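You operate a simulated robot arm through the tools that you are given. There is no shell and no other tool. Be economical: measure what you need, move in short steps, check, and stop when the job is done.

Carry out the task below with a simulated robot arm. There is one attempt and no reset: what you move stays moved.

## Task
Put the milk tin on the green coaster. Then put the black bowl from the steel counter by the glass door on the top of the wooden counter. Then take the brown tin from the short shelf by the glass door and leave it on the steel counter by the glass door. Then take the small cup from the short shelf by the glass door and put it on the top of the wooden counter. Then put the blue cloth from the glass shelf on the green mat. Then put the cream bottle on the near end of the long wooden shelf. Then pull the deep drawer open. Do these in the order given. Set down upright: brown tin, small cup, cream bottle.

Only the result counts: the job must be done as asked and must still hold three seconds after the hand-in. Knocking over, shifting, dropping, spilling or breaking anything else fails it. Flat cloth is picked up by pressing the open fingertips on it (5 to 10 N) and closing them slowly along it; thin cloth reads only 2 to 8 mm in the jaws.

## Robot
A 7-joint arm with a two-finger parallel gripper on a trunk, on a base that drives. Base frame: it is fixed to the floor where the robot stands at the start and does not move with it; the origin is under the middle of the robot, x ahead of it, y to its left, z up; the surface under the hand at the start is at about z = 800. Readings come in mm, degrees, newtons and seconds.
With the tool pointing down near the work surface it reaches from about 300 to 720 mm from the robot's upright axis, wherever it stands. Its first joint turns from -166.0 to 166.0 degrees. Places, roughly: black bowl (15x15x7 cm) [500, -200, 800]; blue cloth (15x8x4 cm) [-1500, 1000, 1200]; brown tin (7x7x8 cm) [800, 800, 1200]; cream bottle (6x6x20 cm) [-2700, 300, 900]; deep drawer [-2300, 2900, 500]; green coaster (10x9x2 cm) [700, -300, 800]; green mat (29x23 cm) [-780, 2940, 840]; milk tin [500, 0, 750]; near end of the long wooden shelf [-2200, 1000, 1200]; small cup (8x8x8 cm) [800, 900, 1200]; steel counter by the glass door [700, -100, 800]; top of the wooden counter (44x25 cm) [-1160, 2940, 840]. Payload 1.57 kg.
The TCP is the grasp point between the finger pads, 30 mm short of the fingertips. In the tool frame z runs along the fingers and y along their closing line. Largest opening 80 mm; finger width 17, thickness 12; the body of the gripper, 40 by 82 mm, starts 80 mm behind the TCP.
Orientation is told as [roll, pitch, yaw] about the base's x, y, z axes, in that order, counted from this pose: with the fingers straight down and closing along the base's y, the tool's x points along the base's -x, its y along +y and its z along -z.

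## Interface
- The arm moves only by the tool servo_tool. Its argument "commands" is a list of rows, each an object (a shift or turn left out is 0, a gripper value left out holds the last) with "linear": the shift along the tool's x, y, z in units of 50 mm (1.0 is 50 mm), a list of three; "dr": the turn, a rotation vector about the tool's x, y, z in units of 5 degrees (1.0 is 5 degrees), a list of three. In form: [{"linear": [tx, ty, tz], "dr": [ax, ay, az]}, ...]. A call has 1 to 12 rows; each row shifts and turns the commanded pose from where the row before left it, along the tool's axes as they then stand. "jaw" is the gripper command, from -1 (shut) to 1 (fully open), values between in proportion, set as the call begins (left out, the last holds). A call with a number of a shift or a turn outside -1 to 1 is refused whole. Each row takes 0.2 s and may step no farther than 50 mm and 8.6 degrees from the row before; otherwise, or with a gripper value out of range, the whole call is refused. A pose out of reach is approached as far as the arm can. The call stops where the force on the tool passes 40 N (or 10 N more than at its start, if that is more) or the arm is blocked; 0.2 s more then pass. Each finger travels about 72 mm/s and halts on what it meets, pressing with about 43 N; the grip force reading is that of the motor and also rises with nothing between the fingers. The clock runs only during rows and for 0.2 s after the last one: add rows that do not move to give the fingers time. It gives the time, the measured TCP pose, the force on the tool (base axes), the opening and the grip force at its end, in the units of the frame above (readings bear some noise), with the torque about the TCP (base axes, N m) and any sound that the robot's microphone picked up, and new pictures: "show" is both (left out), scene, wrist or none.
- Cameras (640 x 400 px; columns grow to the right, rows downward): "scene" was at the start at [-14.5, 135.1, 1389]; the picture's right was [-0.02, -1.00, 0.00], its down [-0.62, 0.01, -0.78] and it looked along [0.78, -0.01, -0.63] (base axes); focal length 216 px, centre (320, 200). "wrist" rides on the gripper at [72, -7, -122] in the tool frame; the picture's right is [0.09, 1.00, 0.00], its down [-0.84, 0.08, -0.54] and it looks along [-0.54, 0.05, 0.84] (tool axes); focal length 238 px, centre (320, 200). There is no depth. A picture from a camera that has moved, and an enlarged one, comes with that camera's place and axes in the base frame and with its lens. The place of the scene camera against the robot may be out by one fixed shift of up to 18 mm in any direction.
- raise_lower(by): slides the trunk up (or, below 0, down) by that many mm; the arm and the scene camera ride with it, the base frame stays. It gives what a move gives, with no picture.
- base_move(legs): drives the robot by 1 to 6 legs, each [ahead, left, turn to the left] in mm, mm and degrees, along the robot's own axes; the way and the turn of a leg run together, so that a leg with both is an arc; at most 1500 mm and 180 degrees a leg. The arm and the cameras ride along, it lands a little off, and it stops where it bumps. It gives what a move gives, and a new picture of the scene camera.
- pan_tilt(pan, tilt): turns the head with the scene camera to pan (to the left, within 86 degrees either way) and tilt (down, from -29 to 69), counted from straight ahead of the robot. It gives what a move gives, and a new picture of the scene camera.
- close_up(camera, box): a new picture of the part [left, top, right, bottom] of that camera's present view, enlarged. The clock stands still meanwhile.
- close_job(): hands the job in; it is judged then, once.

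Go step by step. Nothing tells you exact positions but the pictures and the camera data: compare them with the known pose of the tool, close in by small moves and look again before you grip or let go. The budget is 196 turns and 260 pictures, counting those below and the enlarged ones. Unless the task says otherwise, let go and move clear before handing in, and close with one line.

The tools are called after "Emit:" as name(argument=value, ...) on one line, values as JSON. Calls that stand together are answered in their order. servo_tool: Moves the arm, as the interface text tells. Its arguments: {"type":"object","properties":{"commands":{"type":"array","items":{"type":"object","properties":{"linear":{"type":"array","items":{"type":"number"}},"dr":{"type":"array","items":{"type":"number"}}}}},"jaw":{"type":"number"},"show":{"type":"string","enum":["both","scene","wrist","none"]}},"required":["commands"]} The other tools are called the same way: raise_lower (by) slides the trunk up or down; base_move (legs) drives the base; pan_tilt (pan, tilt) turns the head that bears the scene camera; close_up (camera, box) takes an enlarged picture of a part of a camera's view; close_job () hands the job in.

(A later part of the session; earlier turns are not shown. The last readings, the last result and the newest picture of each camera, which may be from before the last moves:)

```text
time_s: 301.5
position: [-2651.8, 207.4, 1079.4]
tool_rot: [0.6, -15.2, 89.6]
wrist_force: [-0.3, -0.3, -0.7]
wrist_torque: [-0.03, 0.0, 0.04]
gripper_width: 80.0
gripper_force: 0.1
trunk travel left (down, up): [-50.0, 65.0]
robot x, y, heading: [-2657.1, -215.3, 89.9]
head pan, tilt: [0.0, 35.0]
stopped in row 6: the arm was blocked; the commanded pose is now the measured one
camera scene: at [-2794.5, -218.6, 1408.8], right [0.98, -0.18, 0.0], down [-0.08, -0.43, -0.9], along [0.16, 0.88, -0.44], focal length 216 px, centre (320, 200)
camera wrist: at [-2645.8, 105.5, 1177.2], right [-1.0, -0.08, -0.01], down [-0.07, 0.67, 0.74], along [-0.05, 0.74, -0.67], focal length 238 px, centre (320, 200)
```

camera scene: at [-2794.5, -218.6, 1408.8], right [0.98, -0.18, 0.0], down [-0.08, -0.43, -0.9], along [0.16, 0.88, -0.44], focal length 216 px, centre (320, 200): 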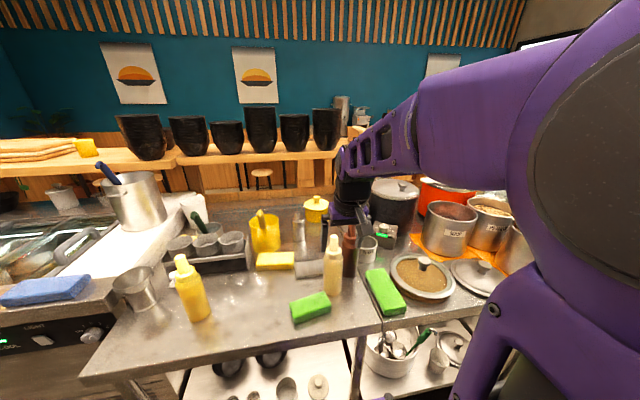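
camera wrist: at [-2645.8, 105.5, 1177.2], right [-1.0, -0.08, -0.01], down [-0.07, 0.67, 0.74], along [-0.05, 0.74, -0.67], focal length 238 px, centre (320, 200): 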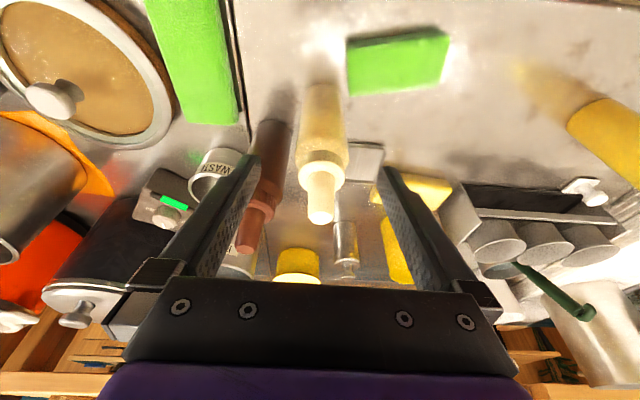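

The arm jammed part way, being folded too close. I'll raise the hand, back the base up 150 mm, and extend the arm before tilting further.

Emit:
servo_tool(commands=[{"linear": [-0.16, 0, -0.6]}, {"linear": [-0.16, 0, -0.6]}, {"linear": [-0.1, 0, -0.4]}, {}], show="none")

Emit:
base_move(legs=[[-150, 0, 0]])

Emit:
servo_tool(commands=[{"linear": [-0.9, 0, 0.2], "dr": [0, -0.5, 0]}, {"linear": [-0.9, 0, 0.2], "dr": [0, -0.5, 0]}, {"linear": [-0.6, 0, 0.2], "dr": [0, -0.5, 0]}, {"dr": [0, -1, 0]}, {"dr": [0, -1, 0]}, {}])

```text
time_s: 302.5
position: [-2652.2, 210.2, 1150.7]
tool_rot: [0.8, -13.6, 89.7]
wrist_force: [0.2, 0.0, 0.6]
wrist_torque: [-0.03, 0.03, 0.04]
gripper_width: 80.3
gripper_force: 0.0
trunk travel left (down, up): [-50.0, 65.0]
robot x, y, heading: [-2661.6, -214.4, 90.3]
head pan, tilt: [0.0, 35.0]
```

```text
time_s: 303.9
position: [-2652.9, 58.1, 1153.9]
tool_rot: [0.6, -13.9, 89.7]
wrist_force: [-0.1, 0.1, -0.1]
wrist_torque: [0.0, 0.03, -0.03]
gripper_width: 80.1
gripper_force: 0.1
trunk travel left (down, up): [-50.0, 65.0]
robot x, y, heading: [-2660.1, -370.9, 90.3]
head pan, tilt: [0.0, 35.0]
camera scene: at [-2783.9, -374.0, 1403.4], right [0.96, -0.29, 0.0], down [-0.14, -0.47, -0.87], along [0.25, 0.83, -0.49], focal length 216 px, centre (320, 200)
```

scene: 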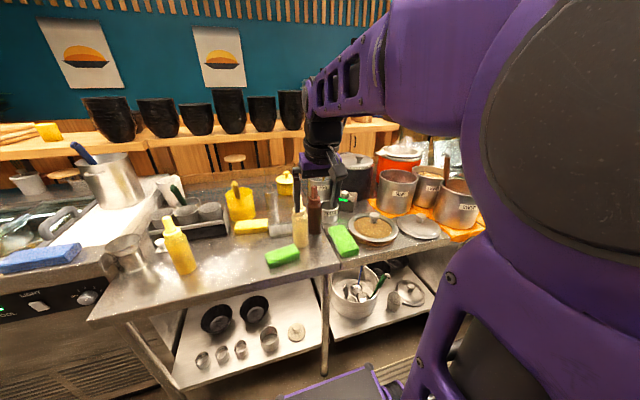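

```text
time_s: 305.3
position: [-2652.9, 181.3, 1158.9]
tool_rot: [0.7, -31.4, 89.6]
wrist_force: [-0.3, 0.4, 0.2]
wrist_torque: [0.01, 0.02, 0.02]
gripper_width: 79.7
gripper_force: 0.0
trunk travel left (down, up): [-50.0, 65.0]
robot x, y, heading: [-2661.8, -372.2, 90.2]
head pan, tilt: [0.0, 35.0]
camera scene: at [-2810.5, -373.0, 1394.6], right [1.0, 0.0, 0.0], down [0.0, -0.57, -0.82], along [0.0, 0.82, -0.57], focal length 216 px, centre (320, 200)
camera wrist: at [-2645.4, 56.5, 1224.9], right [-1.0, -0.08, -0.04], down [-0.07, 0.43, 0.9], along [-0.05, 0.9, -0.43], focal length 238 px, centre (320, 200)
```

scene: 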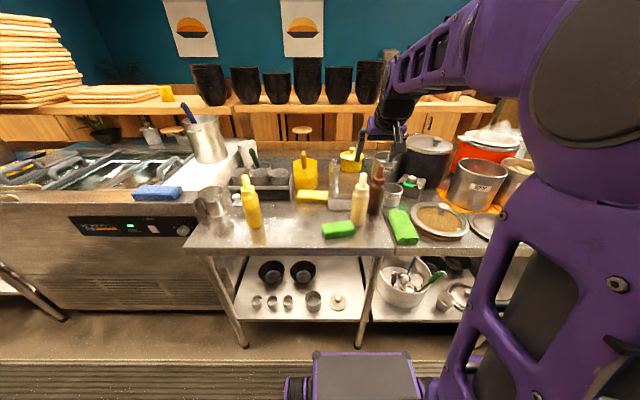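
wrist: 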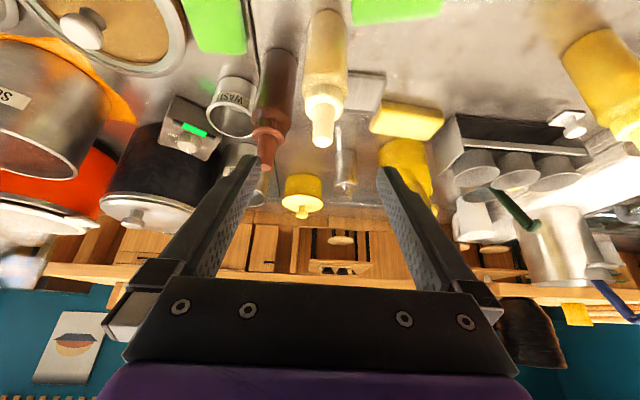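

The tilt now works at 31°. I'll finish the tilt and drop to the pre-grasp point.

Emit:
servo_tool(commands=[{"dr": [0, -1, 0]}, {"dr": [0, -1, 0]}, {"dr": [0, -0.7, 0]}, {}], show="wrist")

```text
time_s: 306.3
position: [-2653.1, 182.8, 1157.2]
tool_rot: [0.8, -44.9, 89.5]
wrist_force: [-0.1, 0.2, -0.1]
wrist_torque: [-0.06, 0.01, 0.02]
gripper_width: 80.2
gripper_force: 0.1
trunk travel left (down, up): [-50.0, 65.0]
robot x, y, heading: [-2658.6, -366.4, 90.3]
head pan, tilt: [0.0, 35.0]
camera wrist: at [-2646.8, 44.7, 1192.4], right [-1.0, -0.06, -0.05], down [-0.07, 0.21, 0.98], along [-0.05, 0.98, -0.21], focal length 238 px, centre (320, 200)
```

wrist: 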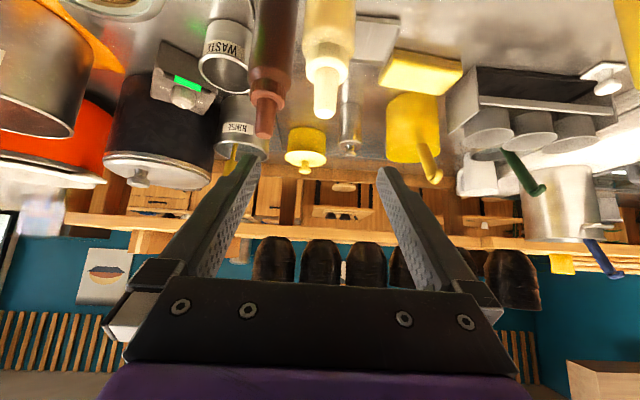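

Checks agree: bottle at (-2656, 262), z 860–1060. I'll descend to the pre-grasp point in front of it.

Emit:
servo_tool(commands=[{"linear": [0.54, 0.03, 0.6]}, {"linear": [0.54, 0.03, 0.6]}, {"linear": [0.54, 0, 0.6]}, {"linear": [0.54, 0, 0.59]}, {}])

Emit:
close_up(camera="scene", box=[300, 140, 440, 250])

```text
time_s: 307.5
position: [-2658.1, 189.5, 997.3]
tool_rot: [0.9, -45.0, 89.3]
wrist_force: [0.2, 0.2, 0.2]
wrist_torque: [0.01, 0.02, 0.0]
gripper_width: 80.0
gripper_force: 0.0
trunk travel left (down, up): [-50.0, 65.0]
robot x, y, heading: [-2657.7, -368.6, 90.4]
head pan, tilt: [0.0, 35.0]
camera scene: at [-2810.5, -372.8, 1394.6], right [1.0, 0.0, 0.0], down [0.0, -0.57, -0.82], along [0.0, 0.82, -0.57], focal length 216 px, centre (320, 200)
camera wrist: at [-2651.4, 52.8, 1031.6], right [-1.0, -0.06, -0.05], down [-0.07, 0.21, 0.98], along [-0.05, 0.98, -0.21], focal length 238 px, centre (320, 200)
```

scene: 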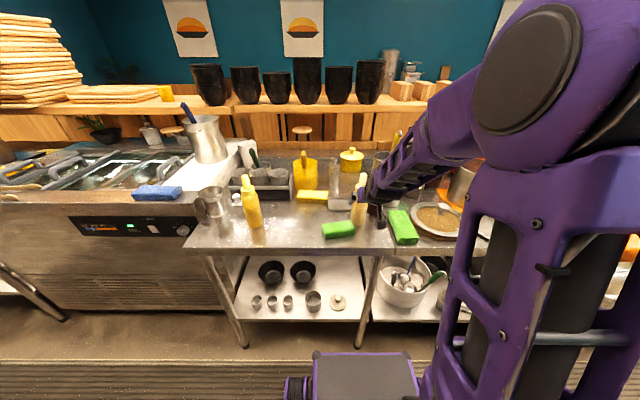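
wrist: 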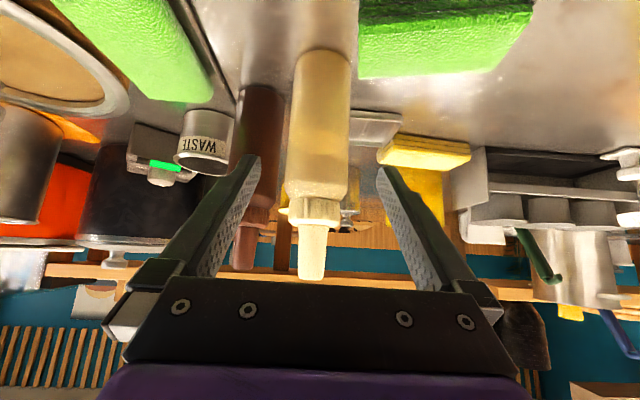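

```text
3.64 times, centred on (370, 195) of scene
camera zoom: at [-2810.5, -372.8, 1394.6], right [1.0, 0.0, 0.0], down [0.0, -0.57, -0.82], along [0.0, 0.82, -0.57], focal length 784 px, centre (138, 218)
```

zoom: 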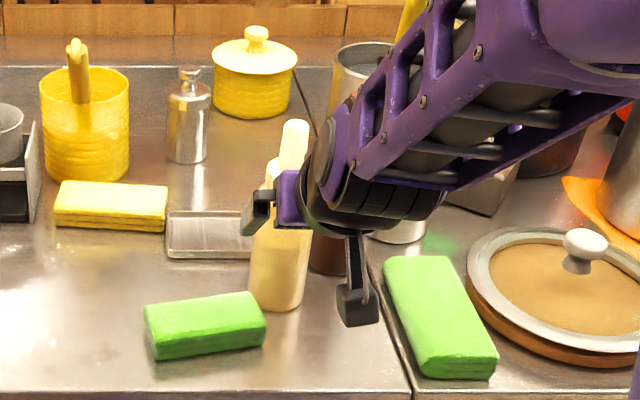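

Bottle is centred between the fingers. I'll advance along the tool axis with the jaws at about 76 mm.

Emit:
servo_tool(commands=[{"linear": [0, -0.03, 0.6]}, {"linear": [0, 0, 0.6]}, {"linear": [0, 0, 0.5]}, {}], jaw=0.9)

```text
time_s: 308.5
position: [-2657.7, 249.3, 938.1]
tool_rot: [0.9, -45.0, 89.4]
wrist_force: [-0.4, -0.9, 0.1]
wrist_torque: [0.0, -0.03, 0.02]
gripper_width: 76.1
gripper_force: 0.0
trunk travel left (down, up): [-50.0, 65.0]
robot x, y, heading: [-2663.5, -366.5, 90.1]
head pan, tilt: [0.0, 35.0]
camera scene: at [-2810.5, -372.8, 1394.6], right [1.0, 0.0, 0.0], down [0.0, -0.57, -0.82], along [0.0, 0.82, -0.57], focal length 216 px, centre (320, 200)
camera wrist: at [-2650.2, 112.6, 971.1], right [-1.0, -0.06, -0.05], down [-0.07, 0.21, 0.98], along [-0.05, 0.98, -0.21], focal length 238 px, centre (320, 200)
```

scene: 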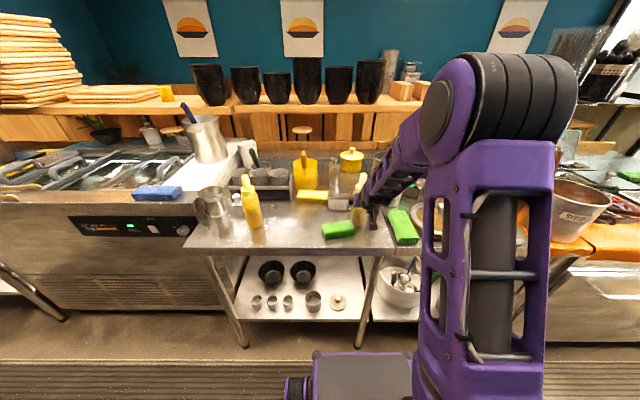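
wrist: 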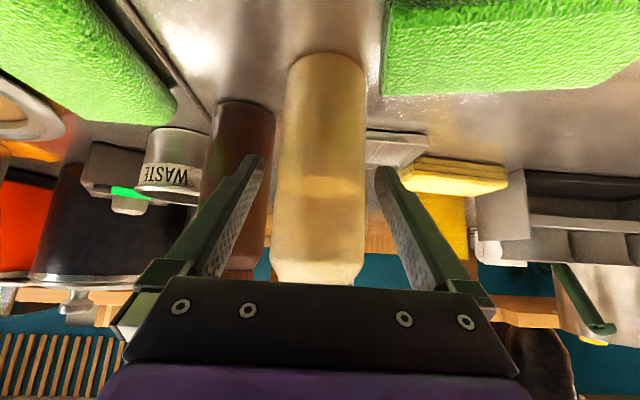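

Emit:
servo_tool(commands=[{"linear": [0, 0.04, 0.28]}, {}], show="none")

Emit:
servo_tool(commands=[{}, {}, {}, {}], jaw=-1, show="wrist")

```text
time_s: 309.1
position: [-2659.8, 259.3, 927.6]
tool_rot: [0.9, -45.0, 89.4]
wrist_force: [1.0, -0.8, -0.1]
wrist_torque: [0.0, -0.04, 0.01]
gripper_width: 75.8
gripper_force: 0.1
trunk travel left (down, up): [-50.0, 65.0]
robot x, y, heading: [-2660.3, -364.3, 90.1]
head pan, tilt: [0.0, 35.0]
```

```text
time_s: 310.1
position: [-2657.8, 259.4, 928.0]
tool_rot: [0.9, -44.9, 89.4]
wrist_force: [0.8, 0.6, 1.5]
wrist_torque: [0.05, -0.22, 0.0]
gripper_width: 56.7
gripper_force: 43.4
trunk travel left (down, up): [-50.0, 65.0]
robot x, y, heading: [-2658.6, -364.7, 90.2]
head pan, tilt: [0.0, 35.0]
camera wrist: at [-2652.5, 121.9, 961.8], right [-1.0, -0.06, -0.05], down [-0.07, 0.21, 0.98], along [-0.05, 0.98, -0.21], focal length 238 px, centre (320, 200)
```

wrist: 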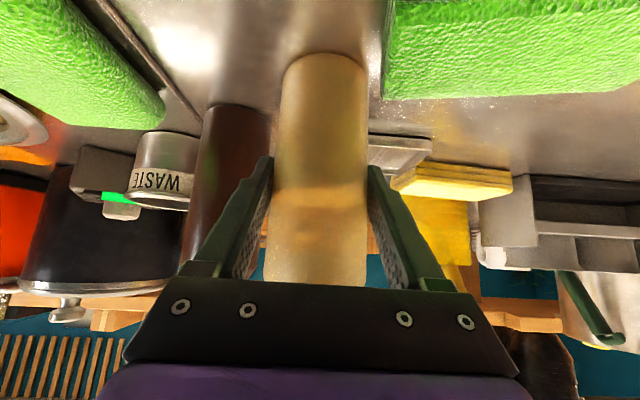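

The bottle is gripped at 56.7 mm. Lifting straight up.

Emit:
servo_tool(commands=[{"linear": [-0.2, 0, -0.2]}, {"linear": [-0.4, 0, -0.4]}, {"linear": [-0.5, 0, -0.5]}, {"linear": [-0.5, 0, -0.5]}, {"linear": [-0.5, 0, -0.5]}, {}])

```text
time_s: 311.5
position: [-2658.2, 260.5, 1074.5]
tool_rot: [0.9, -44.9, 89.4]
wrist_force: [0.6, -0.7, -3.1]
wrist_torque: [-0.05, 0.05, -0.03]
gripper_width: 56.9
gripper_force: 43.1
trunk travel left (down, up): [-50.0, 65.0]
robot x, y, heading: [-2660.0, -368.7, 90.1]
head pan, tilt: [0.0, 35.0]
camera scene: at [-2810.5, -372.8, 1394.5], right [1.0, 0.0, 0.0], down [0.0, -0.57, -0.82], along [0.0, 0.82, -0.57], focal length 216 px, centre (320, 200)
camera wrist: at [-2651.9, 123.3, 1109.1], right [-1.0, -0.07, -0.05], down [-0.07, 0.21, 0.98], along [-0.05, 0.98, -0.21], focal length 238 px, centre (320, 200)
```

scene: 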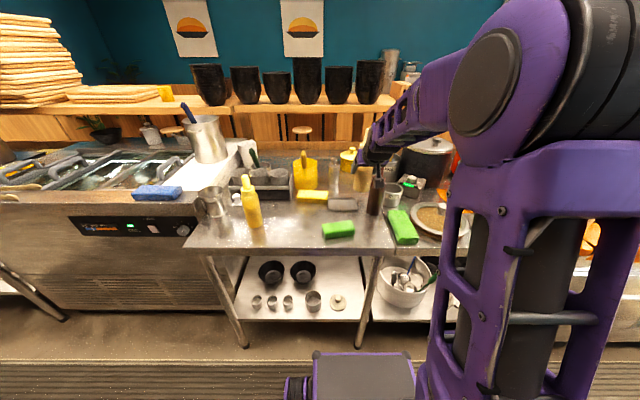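
wrist: 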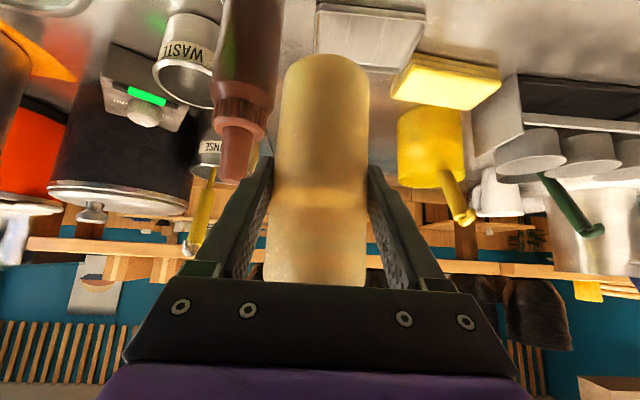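

The bottle is lifted (about 3 N). I'll draw the arm in a little and back out. The first drive is east along the aisle.

Emit:
servo_tool(commands=[{"linear": [0, 0, -0.7]}, {"linear": [0, 0, -0.6]}, {}], show="none")

Emit:
base_move(legs=[[-140, 0, 0], [0, 0, -90]])

```text
time_s: 312.3
position: [-2656.5, 214.9, 1121.0]
tool_rot: [0.9, -45.0, 89.4]
wrist_force: [-0.7, 0.4, -3.5]
wrist_torque: [0.01, -0.01, 0.0]
gripper_width: 56.9
gripper_force: 42.9
trunk travel left (down, up): [-50.0, 65.0]
robot x, y, heading: [-2657.9, -368.4, 90.3]
head pan, tilt: [0.0, 35.0]
```

```text
time_s: 317.6
position: [-2077.9, -530.9, 1121.9]
tool_rot: [0.8, -44.9, -2.4]
wrist_force: [0.6, -0.4, -2.4]
wrist_torque: [-0.01, 0.04, 0.02]
gripper_width: 56.8
gripper_force: 43.0
trunk travel left (down, up): [-50.0, 65.0]
robot x, y, heading: [-2661.2, -510.4, -1.7]
head pan, tilt: [0.0, 35.0]
camera scene: at [-2668.0, -372.2, 1394.6], right [-0.03, -1.0, 0.0], down [-0.57, 0.02, -0.82], along [0.82, -0.02, -0.57], focal length 216 px, centre (320, 200)
```

scene: 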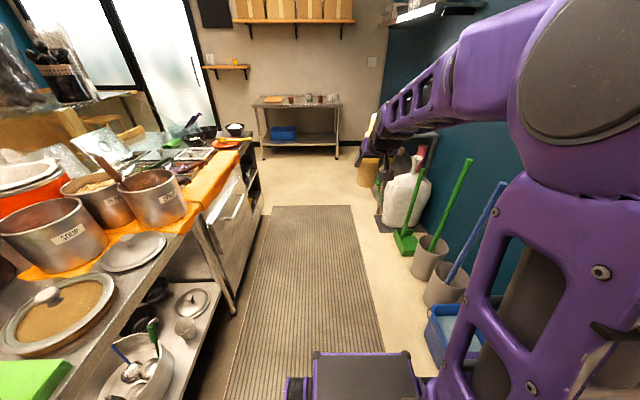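

Clear ahead. I'll keep a bit more to the left and drive east, then north.

Emit:
base_move(legs=[[0, 90, 1.7], [1500, 0, 0], [860, 0, 0], [0, 0, 90], [1500, 0, 0], [850, 0, 0]])

```text
time_s: 345.5
position: [-313.9, 2507.1, 1121.8]
tool_rot: [0.9, -44.8, 90.9]
wrist_force: [-0.2, 0.4, -2.3]
wrist_torque: [-0.02, 0.0, 0.01]
gripper_width: 56.7
gripper_force: 43.2
trunk travel left (down, up): [-50.0, 65.0]
robot x, y, heading: [-303.2, 1926.4, 91.6]
head pan, tilt: [0.0, 35.0]
camera scene: at [-453.3, 1916.4, 1394.6], right [1.0, 0.03, 0.0], down [0.02, -0.57, -0.82], along [-0.02, 0.82, -0.57], focal length 216 px, centre (320, 200)
```

scene: 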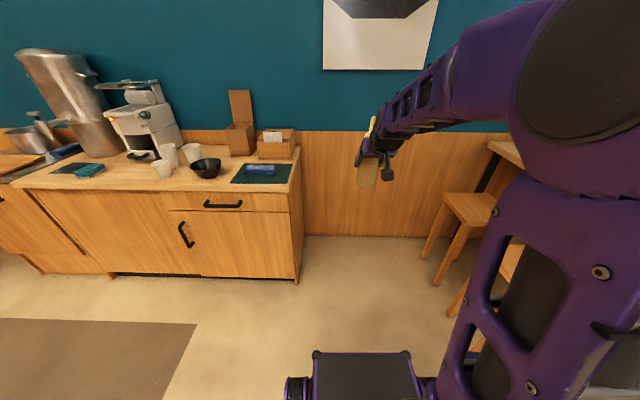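

I'll turn to face the long shelf's side and sidestep west.

Emit:
base_move(legs=[[0, 0, 89], [0, 0, 89.4], [0, -1500, 0], [0, -200, 0]])

Emit:
pan_tilt(pan=0, tilt=28)

```text
time_s: 369.8
position: [-1963.5, 1305.9, 1120.7]
tool_rot: [0.9, -44.9, -89.4]
wrist_force: [0.8, -1.1, -2.5]
wrist_torque: [0.01, -0.03, 0.01]
gripper_width: 56.6
gripper_force: 43.0
trunk travel left (down, up): [-50.0, 65.0]
robot x, y, heading: [-1973.8, 1885.3, -88.8]
head pan, tilt: [0.0, 35.0]
camera scene: at [-1842.6, 1889.9, 1394.5], right [-1.0, -0.03, 0.0], down [-0.01, 0.57, -0.82], along [0.02, -0.82, -0.57], focal length 216 px, centre (320, 200)
```

scene: 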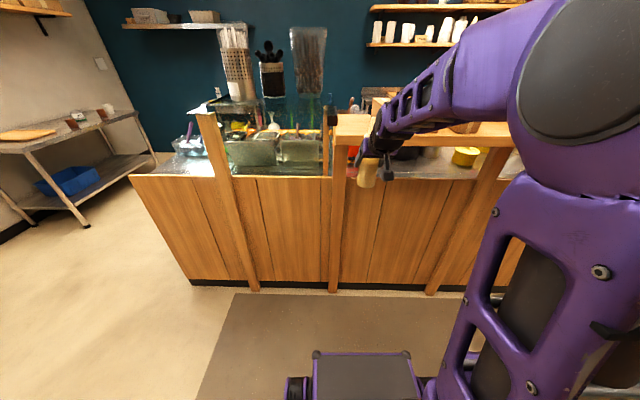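

```text
time_s: 370.5
position: [-1963.1, 1305.7, 1119.9]
tool_rot: [0.9, -44.8, -89.3]
wrist_force: [-0.1, 0.6, -2.8]
wrist_torque: [0.07, -0.03, 0.01]
gripper_width: 56.7
gripper_force: 43.2
trunk travel left (down, up): [-50.0, 65.0]
robot x, y, heading: [-1974.6, 1886.7, -88.8]
head pan, tilt: [0.0, 28.0]
camera scene: at [-1842.5, 1886.8, 1405.5], right [-1.0, -0.03, 0.0], down [-0.01, 0.47, -0.88], along [0.02, -0.88, -0.47], focal length 216 px, centre (320, 200)
```

scene: 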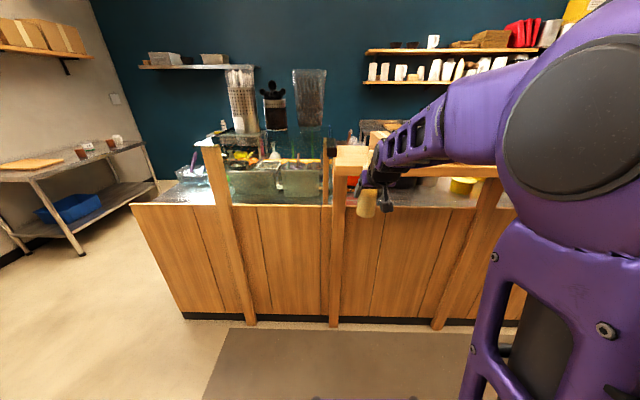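

The shelf's end is ahead. I'll move further west and raise the trunk for a view of its top.

Emit:
base_move(legs=[[0, -330, -1]])

Emit:
raise_lower(by=65)

Emit:
pan_tilt(pan=5, tilt=25)

```text
time_s: 374.2
position: [-2305.0, 1302.2, 1122.2]
tool_rot: [0.9, -44.9, -90.5]
wrist_force: [0.4, -0.7, -2.8]
wrist_torque: [0.03, 0.02, 0.02]
gripper_width: 56.4
gripper_force: 43.5
trunk travel left (down, up): [-50.0, 65.0]
robot x, y, heading: [-2303.5, 1880.5, -89.6]
head pan, tilt: [0.0, 28.0]
camera scene: at [-2173.3, 1878.9, 1405.5], right [-1.0, -0.01, 0.0], down [0.0, 0.47, -0.88], along [0.01, -0.88, -0.47], focal length 216 px, centre (320, 200)
```

scene: 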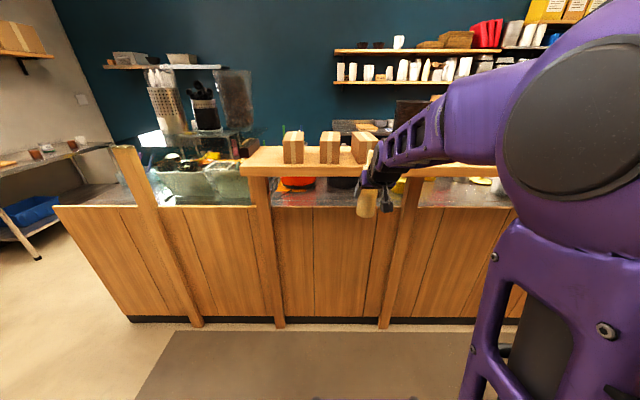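

```text
time_s: 375.3
position: [-2304.3, 1300.7, 1184.7]
tool_rot: [1.0, -44.9, -90.5]
wrist_force: [0.4, 0.2, -4.0]
wrist_torque: [0.02, -0.01, -0.01]
gripper_width: 56.6
gripper_force: 43.0
trunk travel left (down, up): [-115.0, 0.0]
robot x, y, heading: [-2303.9, 1888.6, -89.5]
head pan, tilt: [0.0, 28.0]
```

```text
time_s: 375.9
position: [-2306.0, 1300.6, 1186.2]
tool_rot: [1.0, -44.9, -90.6]
wrist_force: [-0.2, 0.2, -2.1]
wrist_torque: [0.05, 0.02, -0.02]
gripper_width: 56.4
gripper_force: 43.2
trunk travel left (down, up): [-115.0, 0.0]
robot x, y, heading: [-2302.7, 1881.2, -89.8]
head pan, tilt: [5.0, 25.0]
camera scene: at [-2165.3, 1878.4, 1475.3], right [-1.0, -0.09, 0.0], down [-0.04, 0.42, -0.91], along [0.08, -0.9, -0.42], focal length 216 px, centre (320, 200)
```

scene: 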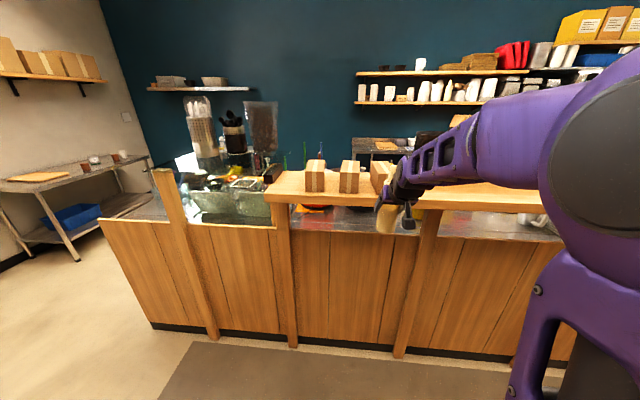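

Emit:
close_up(camera="scene", box=[250, 140, 450, 250])

```text
3.20 times, centred on (350, 195) of scene
camera zoom: at [-2165.3, 1878.4, 1475.3], right [-1.0, -0.09, 0.0], down [-0.04, 0.42, -0.91], along [0.08, -0.9, -0.42], focal length 690 px, centre (224, 216)
```

zoom: 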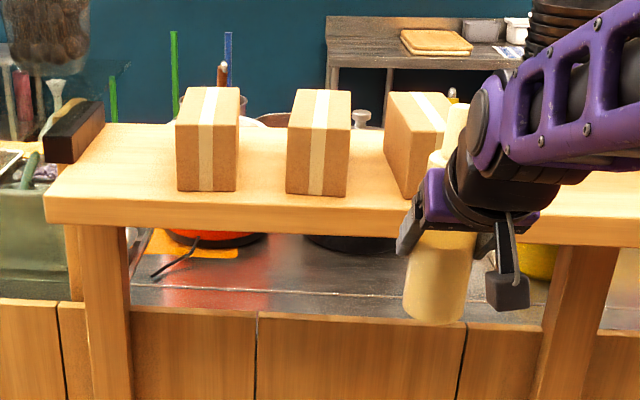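

The shelf top is at about z 1157, spanning y 881–1155, with its end at x ≈ -1890 and a free spot left of the first box around x ≈ -1970. I'll raise the bottle above shelf level and move east for a straight view.

Emit:
servo_tool(commands=[{"linear": [-0.5, 0, -0.5]}, {"linear": [-0.5, 0, -0.5]}, {"linear": [-0.45, 0, -0.45]}, {}], show="none")

Emit:
base_move(legs=[[0, 330, 0]])

Emit:
close_up(camera="scene", box=[280, 120, 480, 240])

```text
time_s: 376.9
position: [-2308.0, 1301.6, 1290.4]
tool_rot: [0.9, -45.0, -90.6]
wrist_force: [-0.4, -0.4, -3.1]
wrist_torque: [0.05, -0.02, 0.01]
gripper_width: 56.4
gripper_force: 42.7
trunk travel left (down, up): [-115.0, 0.0]
robot x, y, heading: [-2305.0, 1884.2, -89.5]
head pan, tilt: [5.0, 25.0]
```

```text
time_s: 380.7
position: [-1977.6, 1302.1, 1290.1]
tool_rot: [0.9, -44.9, -90.5]
wrist_force: [-0.6, 0.3, -2.9]
wrist_torque: [0.04, 0.01, -0.01]
gripper_width: 56.4
gripper_force: 42.9
trunk travel left (down, up): [-115.0, 0.0]
robot x, y, heading: [-1972.2, 1886.6, -89.6]
head pan, tilt: [5.0, 25.0]
camera scene: at [-1833.1, 1880.1, 1475.3], right [-1.0, -0.09, 0.0], down [-0.04, 0.42, -0.91], along [0.08, -0.9, -0.42], focal length 216 px, centre (320, 200)
```

scene: 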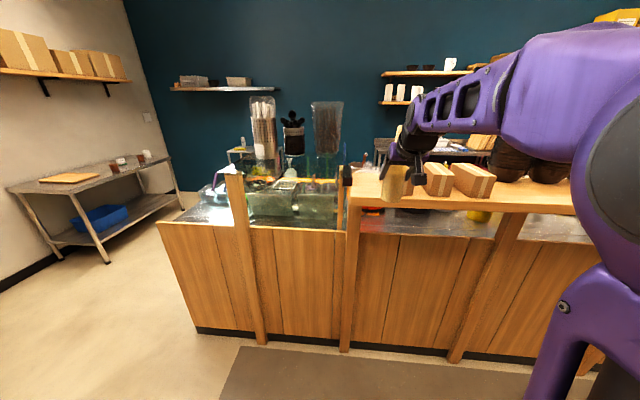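

```text
3.20 times, centred on (380, 180) of scene
camera zoom: at [-1833.1, 1880.1, 1475.3], right [-1.0, -0.09, 0.0], down [-0.04, 0.42, -0.91], along [0.08, -0.9, -0.42], focal length 690 px, centre (128, 264)
```

zoom: 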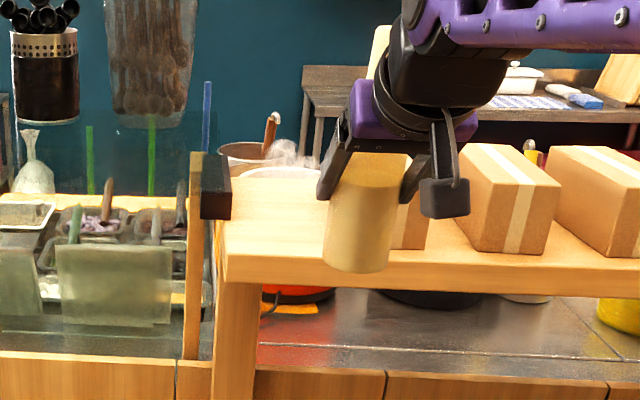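

The free spot is x -2041..-1893. I'll drive in so the bottle comes over about (-1967, 1062).

Emit:
base_move(legs=[[150, 10, 0]])

Emit:
base_move(legs=[[88, 0, 0]])

Emit:
close_up(camera="wrist", box=[0, 0, 640, 400])

Emit:
close_up(camera="scene", box=[320, 140, 480, 260])

```text
time_s: 382.1
position: [-1966.6, 1149.2, 1289.2]
tool_rot: [0.9, -44.9, -90.6]
wrist_force: [1.5, 0.0, -2.2]
wrist_torque: [0.02, -0.01, -0.01]
gripper_width: 56.5
gripper_force: 43.3
trunk travel left (down, up): [-115.0, 0.0]
robot x, y, heading: [-1965.2, 1731.0, -89.7]
head pan, tilt: [5.0, 25.0]
camera scene: at [-1822.4, 1727.1, 1475.3], right [-1.0, -0.09, 0.0], down [-0.04, 0.42, -0.91], along [0.08, -0.9, -0.42], focal length 216 px, centre (320, 200)
```

scene: 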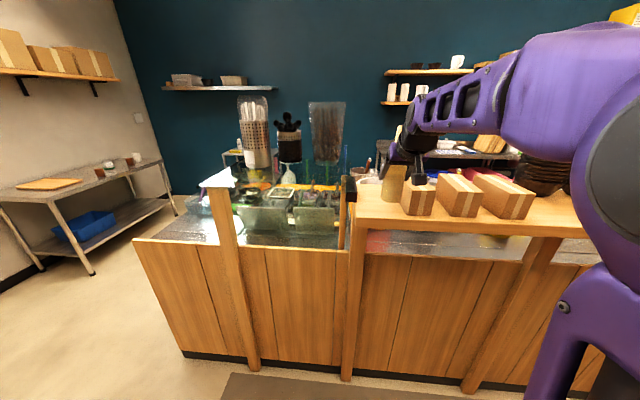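

```text
time_s: 383.2
position: [-1964.3, 1061.9, 1289.9]
tool_rot: [0.9, -44.9, -90.6]
wrist_force: [-0.6, 0.4, -2.0]
wrist_torque: [0.04, 0.04, -0.03]
gripper_width: 56.3
gripper_force: 42.6
trunk travel left (down, up): [-115.0, 0.0]
robot x, y, heading: [-1959.8, 1641.7, -90.0]
head pan, tilt: [5.0, 25.0]
camera scene: at [-1822.0, 1638.8, 1475.3], right [-1.0, -0.09, 0.0], down [-0.04, 0.42, -0.91], along [0.08, -0.9, -0.42], focal length 216 px, centre (320, 200)
```

scene: 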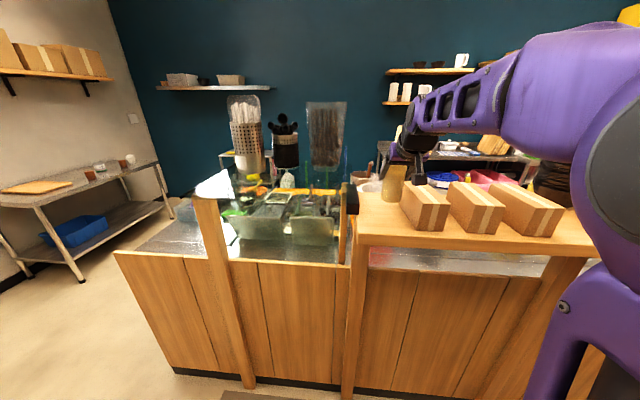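

```text
1.00 times, centred on (320, 200) of wrist (not enlarged: the box is as wide or as high as the picture)
camera zoom: at [-1973.1, 1198.4, 1324.3], right [1.0, 0.07, -0.05], down [0.07, -0.21, 0.98], along [0.05, -0.98, -0.21], focal length 238 px, centre (320, 200)
```

zoom: 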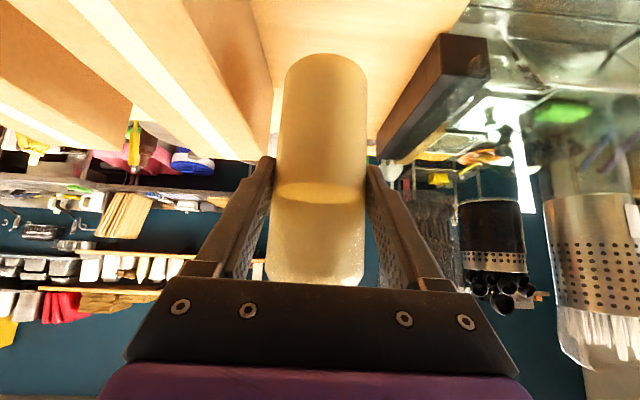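

```text
3.33 times, centred on (400, 200) of scene
camera zoom: at [-1822.0, 1638.8, 1475.3], right [-1.0, -0.09, 0.0], down [-0.04, 0.42, -0.91], along [0.08, -0.9, -0.42], focal length 719 px, centre (53, 200)
```

zoom: 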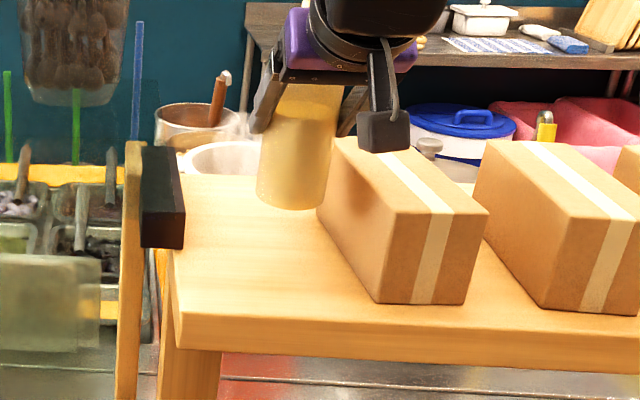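

The bottle hangs between the first box and the dark block with about 30 mm to spare on each side. Lowering it now.

Emit:
servo_tool(commands=[{"linear": [0.35, 0, 0.35]}, {"linear": [0.35, 0, 0.35]}, {}], show="none")

Emit:
close_up(camera="scene", box=[320, 140, 480, 260])

```text
time_s: 384.0
position: [-1964.6, 1062.5, 1240.5]
tool_rot: [0.9, -44.9, -90.6]
wrist_force: [-0.5, -0.2, -2.5]
wrist_torque: [0.03, 0.0, 0.03]
gripper_width: 56.4
gripper_force: 42.8
trunk travel left (down, up): [-115.0, 0.0]
robot x, y, heading: [-1961.6, 1645.0, -89.8]
head pan, tilt: [5.0, 25.0]
```

```text
3.33 times, centred on (400, 200) of scene
camera zoom: at [-1822.0, 1638.9, 1475.3], right [-1.0, -0.09, 0.0], down [-0.04, 0.42, -0.91], along [0.08, -0.9, -0.42], focal length 719 px, centre (53, 200)
```

zoom: 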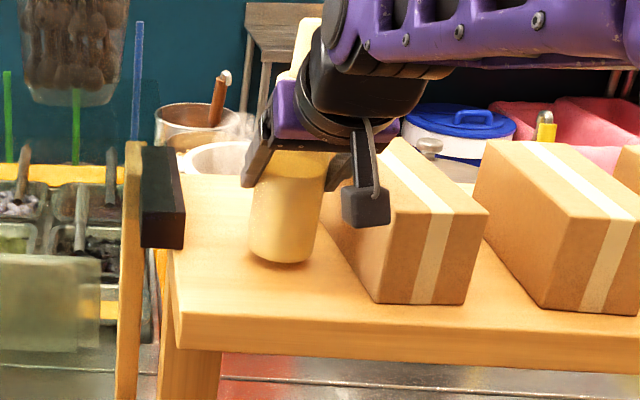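

Emit:
servo_tool(commands=[{"linear": [0.06, 0, 0.06]}, {"linear": [0.04, 0, 0.04]}, {}], show="none")

Emit:
servo_tool(commands=[{"linear": [0.05, 0, 0.05]}, {}], show="none")

Emit:
servo_tool(commands=[{"linear": [0.05, 0, 0.05]}, {}], show="none")

```text
time_s: 384.8
position: [-1964.8, 1062.3, 1233.1]
tool_rot: [0.8, -44.9, -90.6]
wrist_force: [-0.8, -0.3, -3.2]
wrist_torque: [0.02, 0.0, -0.02]
gripper_width: 56.5
gripper_force: 43.1
trunk travel left (down, up): [-115.0, 0.0]
robot x, y, heading: [-1957.4, 1645.0, -89.7]
head pan, tilt: [5.0, 25.0]
```

```text
time_s: 385.4
position: [-1963.9, 1063.4, 1230.8]
tool_rot: [1.0, -45.1, -90.5]
wrist_force: [0.4, 0.8, 5.5]
wrist_torque: [-0.06, 0.2, 0.0]
gripper_width: 56.3
gripper_force: 42.8
trunk travel left (down, up): [-115.0, 0.0]
robot x, y, heading: [-1960.8, 1644.2, -89.9]
head pan, tilt: [5.0, 25.0]
```

```text
time_s: 386.0
position: [-1964.9, 1063.8, 1231.3]
tool_rot: [0.8, -45.5, -90.5]
wrist_force: [-0.2, 0.5, 28.4]
wrist_torque: [0.25, 0.55, 0.01]
gripper_width: 56.4
gripper_force: 43.2
trunk travel left (down, up): [-115.0, 0.0]
robot x, y, heading: [-1963.3, 1644.8, -89.7]
head pan, tilt: [5.0, 25.0]
```

Seated. I'll ease off, open to about 68 mm, and withdraw along the tool axis.

Emit:
servo_tool(commands=[{"linear": [-0.035, 0, -0.035]}, {}], show="none")

Emit:
servo_tool(commands=[{}, {}, {}], jaw=0.7, show="wrist")

Emit:
servo_tool(commands=[{"linear": [0, 0, -0.5]}, {"linear": [0, 0, -0.8]}, {"linear": [0, 0, -0.8]}, {"linear": [0, 0, -0.8]}, {}])

```text
time_s: 386.6
position: [-1963.7, 1061.6, 1230.5]
tool_rot: [0.8, -45.2, -90.5]
wrist_force: [1.3, -5.1, 23.5]
wrist_torque: [-0.41, 0.52, 0.15]
gripper_width: 56.5
gripper_force: 43.3
trunk travel left (down, up): [-115.0, 0.0]
robot x, y, heading: [-1958.3, 1642.4, -89.5]
head pan, tilt: [5.0, 25.0]
```

```text
time_s: 387.4
position: [-1964.2, 1063.0, 1227.7]
tool_rot: [0.9, -44.9, -90.6]
wrist_force: [0.2, 0.3, 0.3]
wrist_torque: [-0.01, 0.02, 0.04]
gripper_width: 68.1
gripper_force: 0.1
trunk travel left (down, up): [-115.0, 0.0]
robot x, y, heading: [-1960.2, 1645.6, -89.4]
head pan, tilt: [5.0, 25.0]
camera wrist: at [-1971.9, 1199.6, 1262.9], right [1.0, 0.07, -0.05], down [0.07, -0.21, 0.98], along [0.05, -0.98, -0.22], focal length 238 px, centre (320, 200)
```

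wrist: 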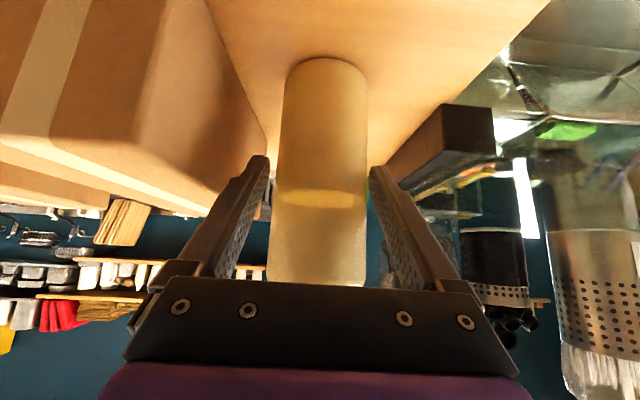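

```text
time_s: 388.8
position: [-1968.1, 1139.3, 1277.8]
tool_rot: [0.9, -38.5, -90.8]
wrist_force: [0.3, 0.7, 0.4]
wrist_torque: [0.01, 0.03, 0.03]
gripper_width: 68.1
gripper_force: 0.0
trunk travel left (down, up): [-115.0, 0.0]
robot x, y, heading: [-1958.4, 1647.3, -89.7]
head pan, tilt: [5.0, 25.0]
stopped in row 5: the arm was blocked; the commanded pose is now the measured one
camera scene: at [-1860.3, 1642.5, 1480.3], right [-0.95, 0.32, 0.0], down [0.12, 0.35, -0.93], along [-0.3, -0.88, -0.37], focal length 216 px, centre (320, 200)
camera wrist: at [-1974.9, 1271.0, 1327.5], right [1.0, 0.07, -0.05], down [0.06, -0.32, 0.95], along [0.05, -0.95, -0.32], focal length 238 px, centre (320, 200)
```

scene: 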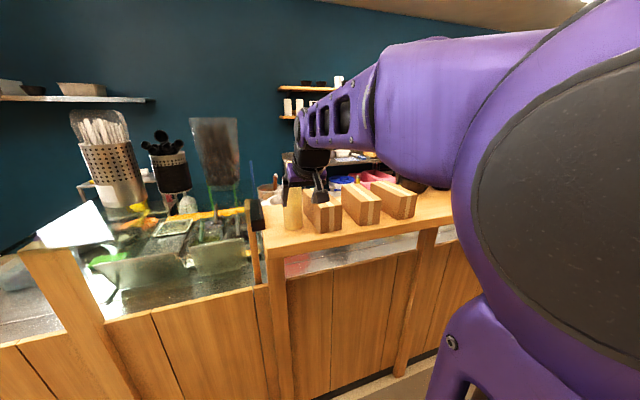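
wrist: 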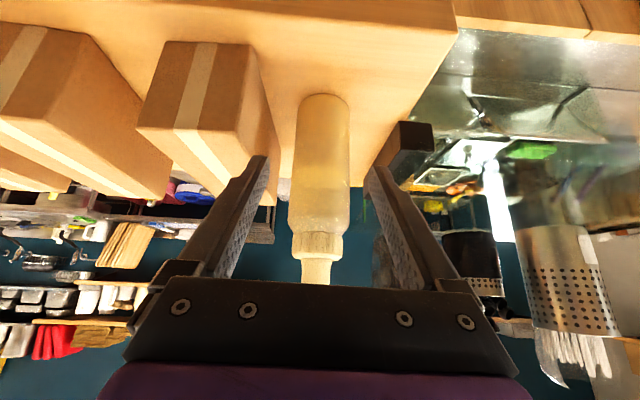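

The bottle stands upright on the shelf's end. I'll back the base away and check from a distance.

Emit:
base_move(legs=[[-400, 0, 0]])

Emit:
close_up(camera="scene", box=[200, 120, 400, 260])

```text
time_s: 391.3
position: [-1966.5, 1548.1, 1278.1]
tool_rot: [0.9, -38.5, -90.5]
wrist_force: [-0.4, 0.0, -0.5]
wrist_torque: [-0.04, 0.0, 0.0]
gripper_width: 68.1
gripper_force: 0.1
trunk travel left (down, up): [-115.0, 0.0]
robot x, y, heading: [-1961.4, 2051.9, -89.7]
head pan, tilt: [5.0, 25.0]
camera scene: at [-1862.7, 2051.9, 1480.2], right [-0.95, 0.32, 0.0], down [0.12, 0.35, -0.93], along [-0.3, -0.88, -0.37], focal length 216 px, centre (320, 200)
```

scene: 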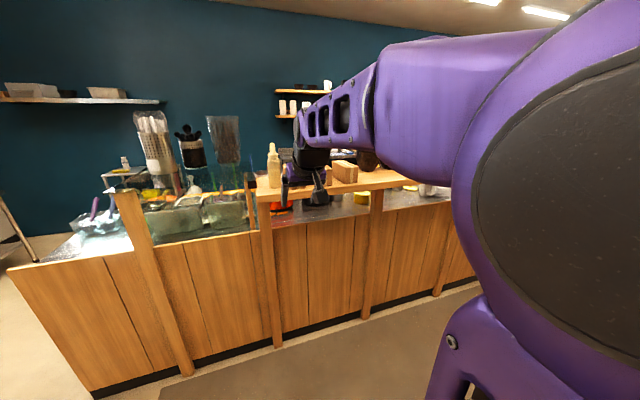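

```text
2.86 times, centred on (300, 190) of scene
camera zoom: at [-1862.7, 2051.9, 1480.2], right [-0.95, 0.32, 0.0], down [0.12, 0.35, -0.93], along [-0.3, -0.88, -0.37], focal length 616 px, centre (377, 229)
```

zoom: 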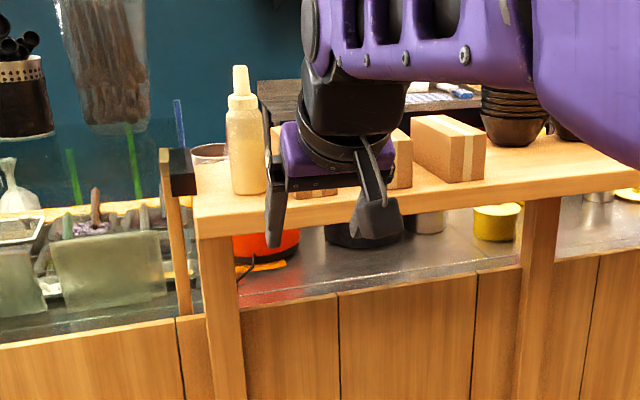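

The bottle stands upright on the near end of the shelf. Last is the deep drawer: I'll turn around, lower the trunk, and look at its handle.

Emit:
base_move(legs=[[200, 0, 0], [0, 0, -90], [0, 0, -89.7], [0, 180, 0]])

Emit:
raise_lower(by=-80)

Emit:
pan_tilt(pan=0, tilt=40)

```text
time_s: 402.8
position: [-2129.7, 2359.6, 1273.5]
tool_rot: [1.0, -38.0, 89.0]
wrist_force: [-0.4, 0.3, 0.0]
wrist_torque: [0.03, 0.03, -0.02]
gripper_width: 67.8
gripper_force: 0.0
trunk travel left (down, up): [-115.0, 0.0]
robot x, y, heading: [-2139.4, 1855.8, 90.1]
head pan, tilt: [5.0, 25.0]
camera scene: at [-2263.1, 1849.2, 1479.8], right [0.96, -0.28, 0.0], down [-0.11, -0.36, -0.93], along [0.26, 0.89, -0.38], focal length 216 px, centre (320, 200)
```

scene: 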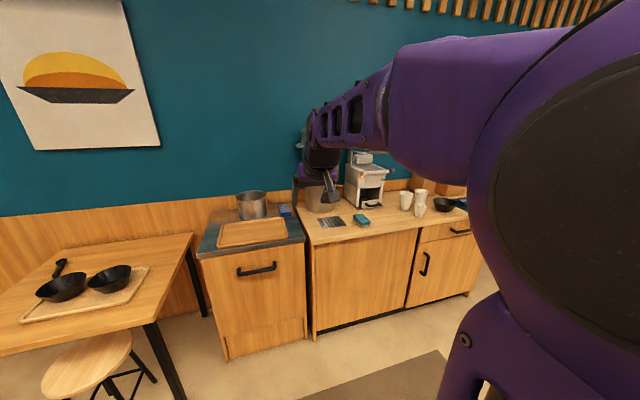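

```text
time_s: 403.9
position: [-2128.9, 2360.5, 1187.8]
tool_rot: [0.9, -37.4, 89.0]
wrist_force: [0.0, 0.4, -0.3]
wrist_torque: [0.0, 0.0, 0.02]
gripper_width: 68.2
gripper_force: 0.0
trunk travel left (down, up): [-35.0, 80.0]
robot x, y, heading: [-2137.3, 1853.0, 89.7]
head pan, tilt: [5.0, 25.0]
```

```text
time_s: 404.7
position: [-2129.2, 2361.6, 1189.2]
tool_rot: [1.0, -37.5, 89.0]
wrist_force: [0.0, 0.9, 0.5]
wrist_torque: [0.0, 0.03, 0.02]
gripper_width: 67.7
gripper_force: 0.1
trunk travel left (down, up): [-35.0, 80.0]
robot x, y, heading: [-2139.4, 1850.8, 89.8]
head pan, tilt: [0.0, 40.0]
camera scene: at [-2266.9, 1850.2, 1399.0], right [0.97, -0.24, 0.0], down [-0.09, -0.37, -0.92], along [0.23, 0.89, -0.39], focal length 216 px, centre (320, 200)
```

scene: 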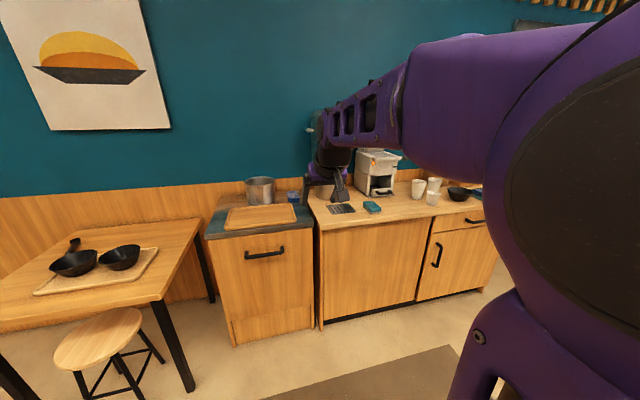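

The drawer's handle is at about (-2311, 2825, 710), a horizontal bar. I'll roll the tool 90° so the fingers close across the bar.

Emit:
servo_tool(commands=[{"dr": [0, 0, -1], "linear": [-0.5, 0, 0]}, {"dr": [0, 0, -1]}, {"dr": [0, 0, -1]}, {"dr": [0, 0, -1]}, {"dr": [0, 0, -1]}, {"dr": [0, 0, -1]}, {"dr": [0, 0, -1]}, {"dr": [0, 0, -1]}, {"dr": [0, 0, -1]}, {"dr": [0, 0, -1]}, {"dr": [0, 0, -1]}, {"dr": [0, 0, -1]}], show="none")

Emit:
servo_tool(commands=[{"dr": [0, 0, -1]}, {"dr": [0, 0, -1]}, {"dr": [0, 0, -1]}, {"dr": [0, 0, -1]}, {"dr": [0, 0, -1]}, {"dr": [0, 0, -1]}, {}], jaw=0)

```text
time_s: 407.3
position: [-2127.9, 2379.0, 1206.6]
tool_rot: [-33.7, -18.4, 154.9]
wrist_force: [0.0, 0.3, -0.2]
wrist_torque: [0.0, -0.02, 0.01]
gripper_width: 67.8
gripper_force: 0.1
trunk travel left (down, up): [-35.0, 80.0]
robot x, y, heading: [-2139.3, 1853.2, 89.9]
head pan, tilt: [0.0, 40.0]
```

```text
time_s: 408.9
position: [-2128.5, 2378.6, 1205.4]
tool_rot: [-37.7, -0.7, 179.6]
wrist_force: [0.3, -0.5, -0.2]
wrist_torque: [0.01, 0.0, 0.0]
gripper_width: 40.0
gripper_force: 0.0
trunk travel left (down, up): [-35.0, 80.0]
robot x, y, heading: [-2138.1, 1851.5, 89.7]
head pan, tilt: [0.0, 40.0]
camera scene: at [-2278.6, 1848.9, 1383.1], right [0.99, -0.12, 0.0], down [-0.07, -0.54, -0.84], along [0.1, 0.84, -0.54], focal length 216 px, centre (320, 200)
camera wrist: at [-2056.4, 2309.7, 1305.2], right [0.08, -0.79, -0.61], down [-0.84, -0.39, 0.39], along [-0.54, 0.48, -0.69], focal length 238 px, centre (320, 200)
```

scene: 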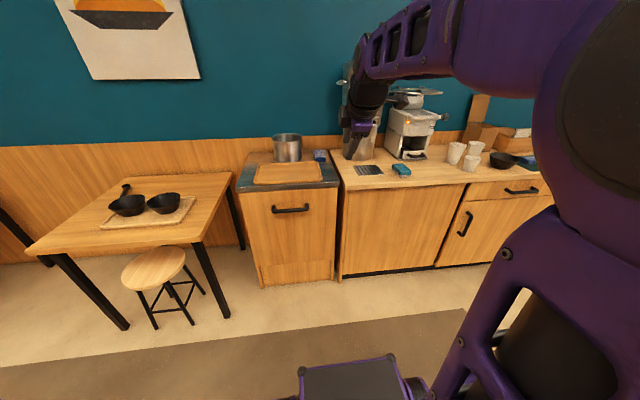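
wrist: 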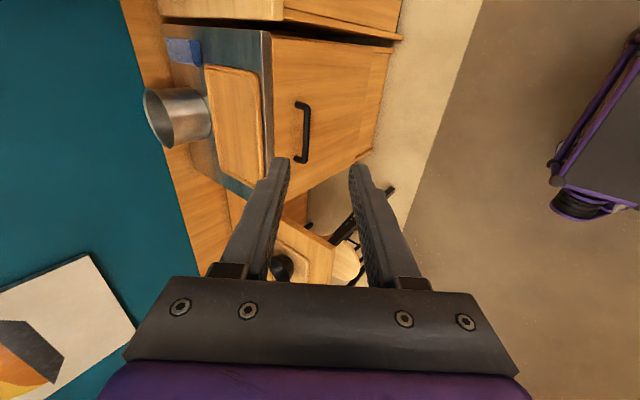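

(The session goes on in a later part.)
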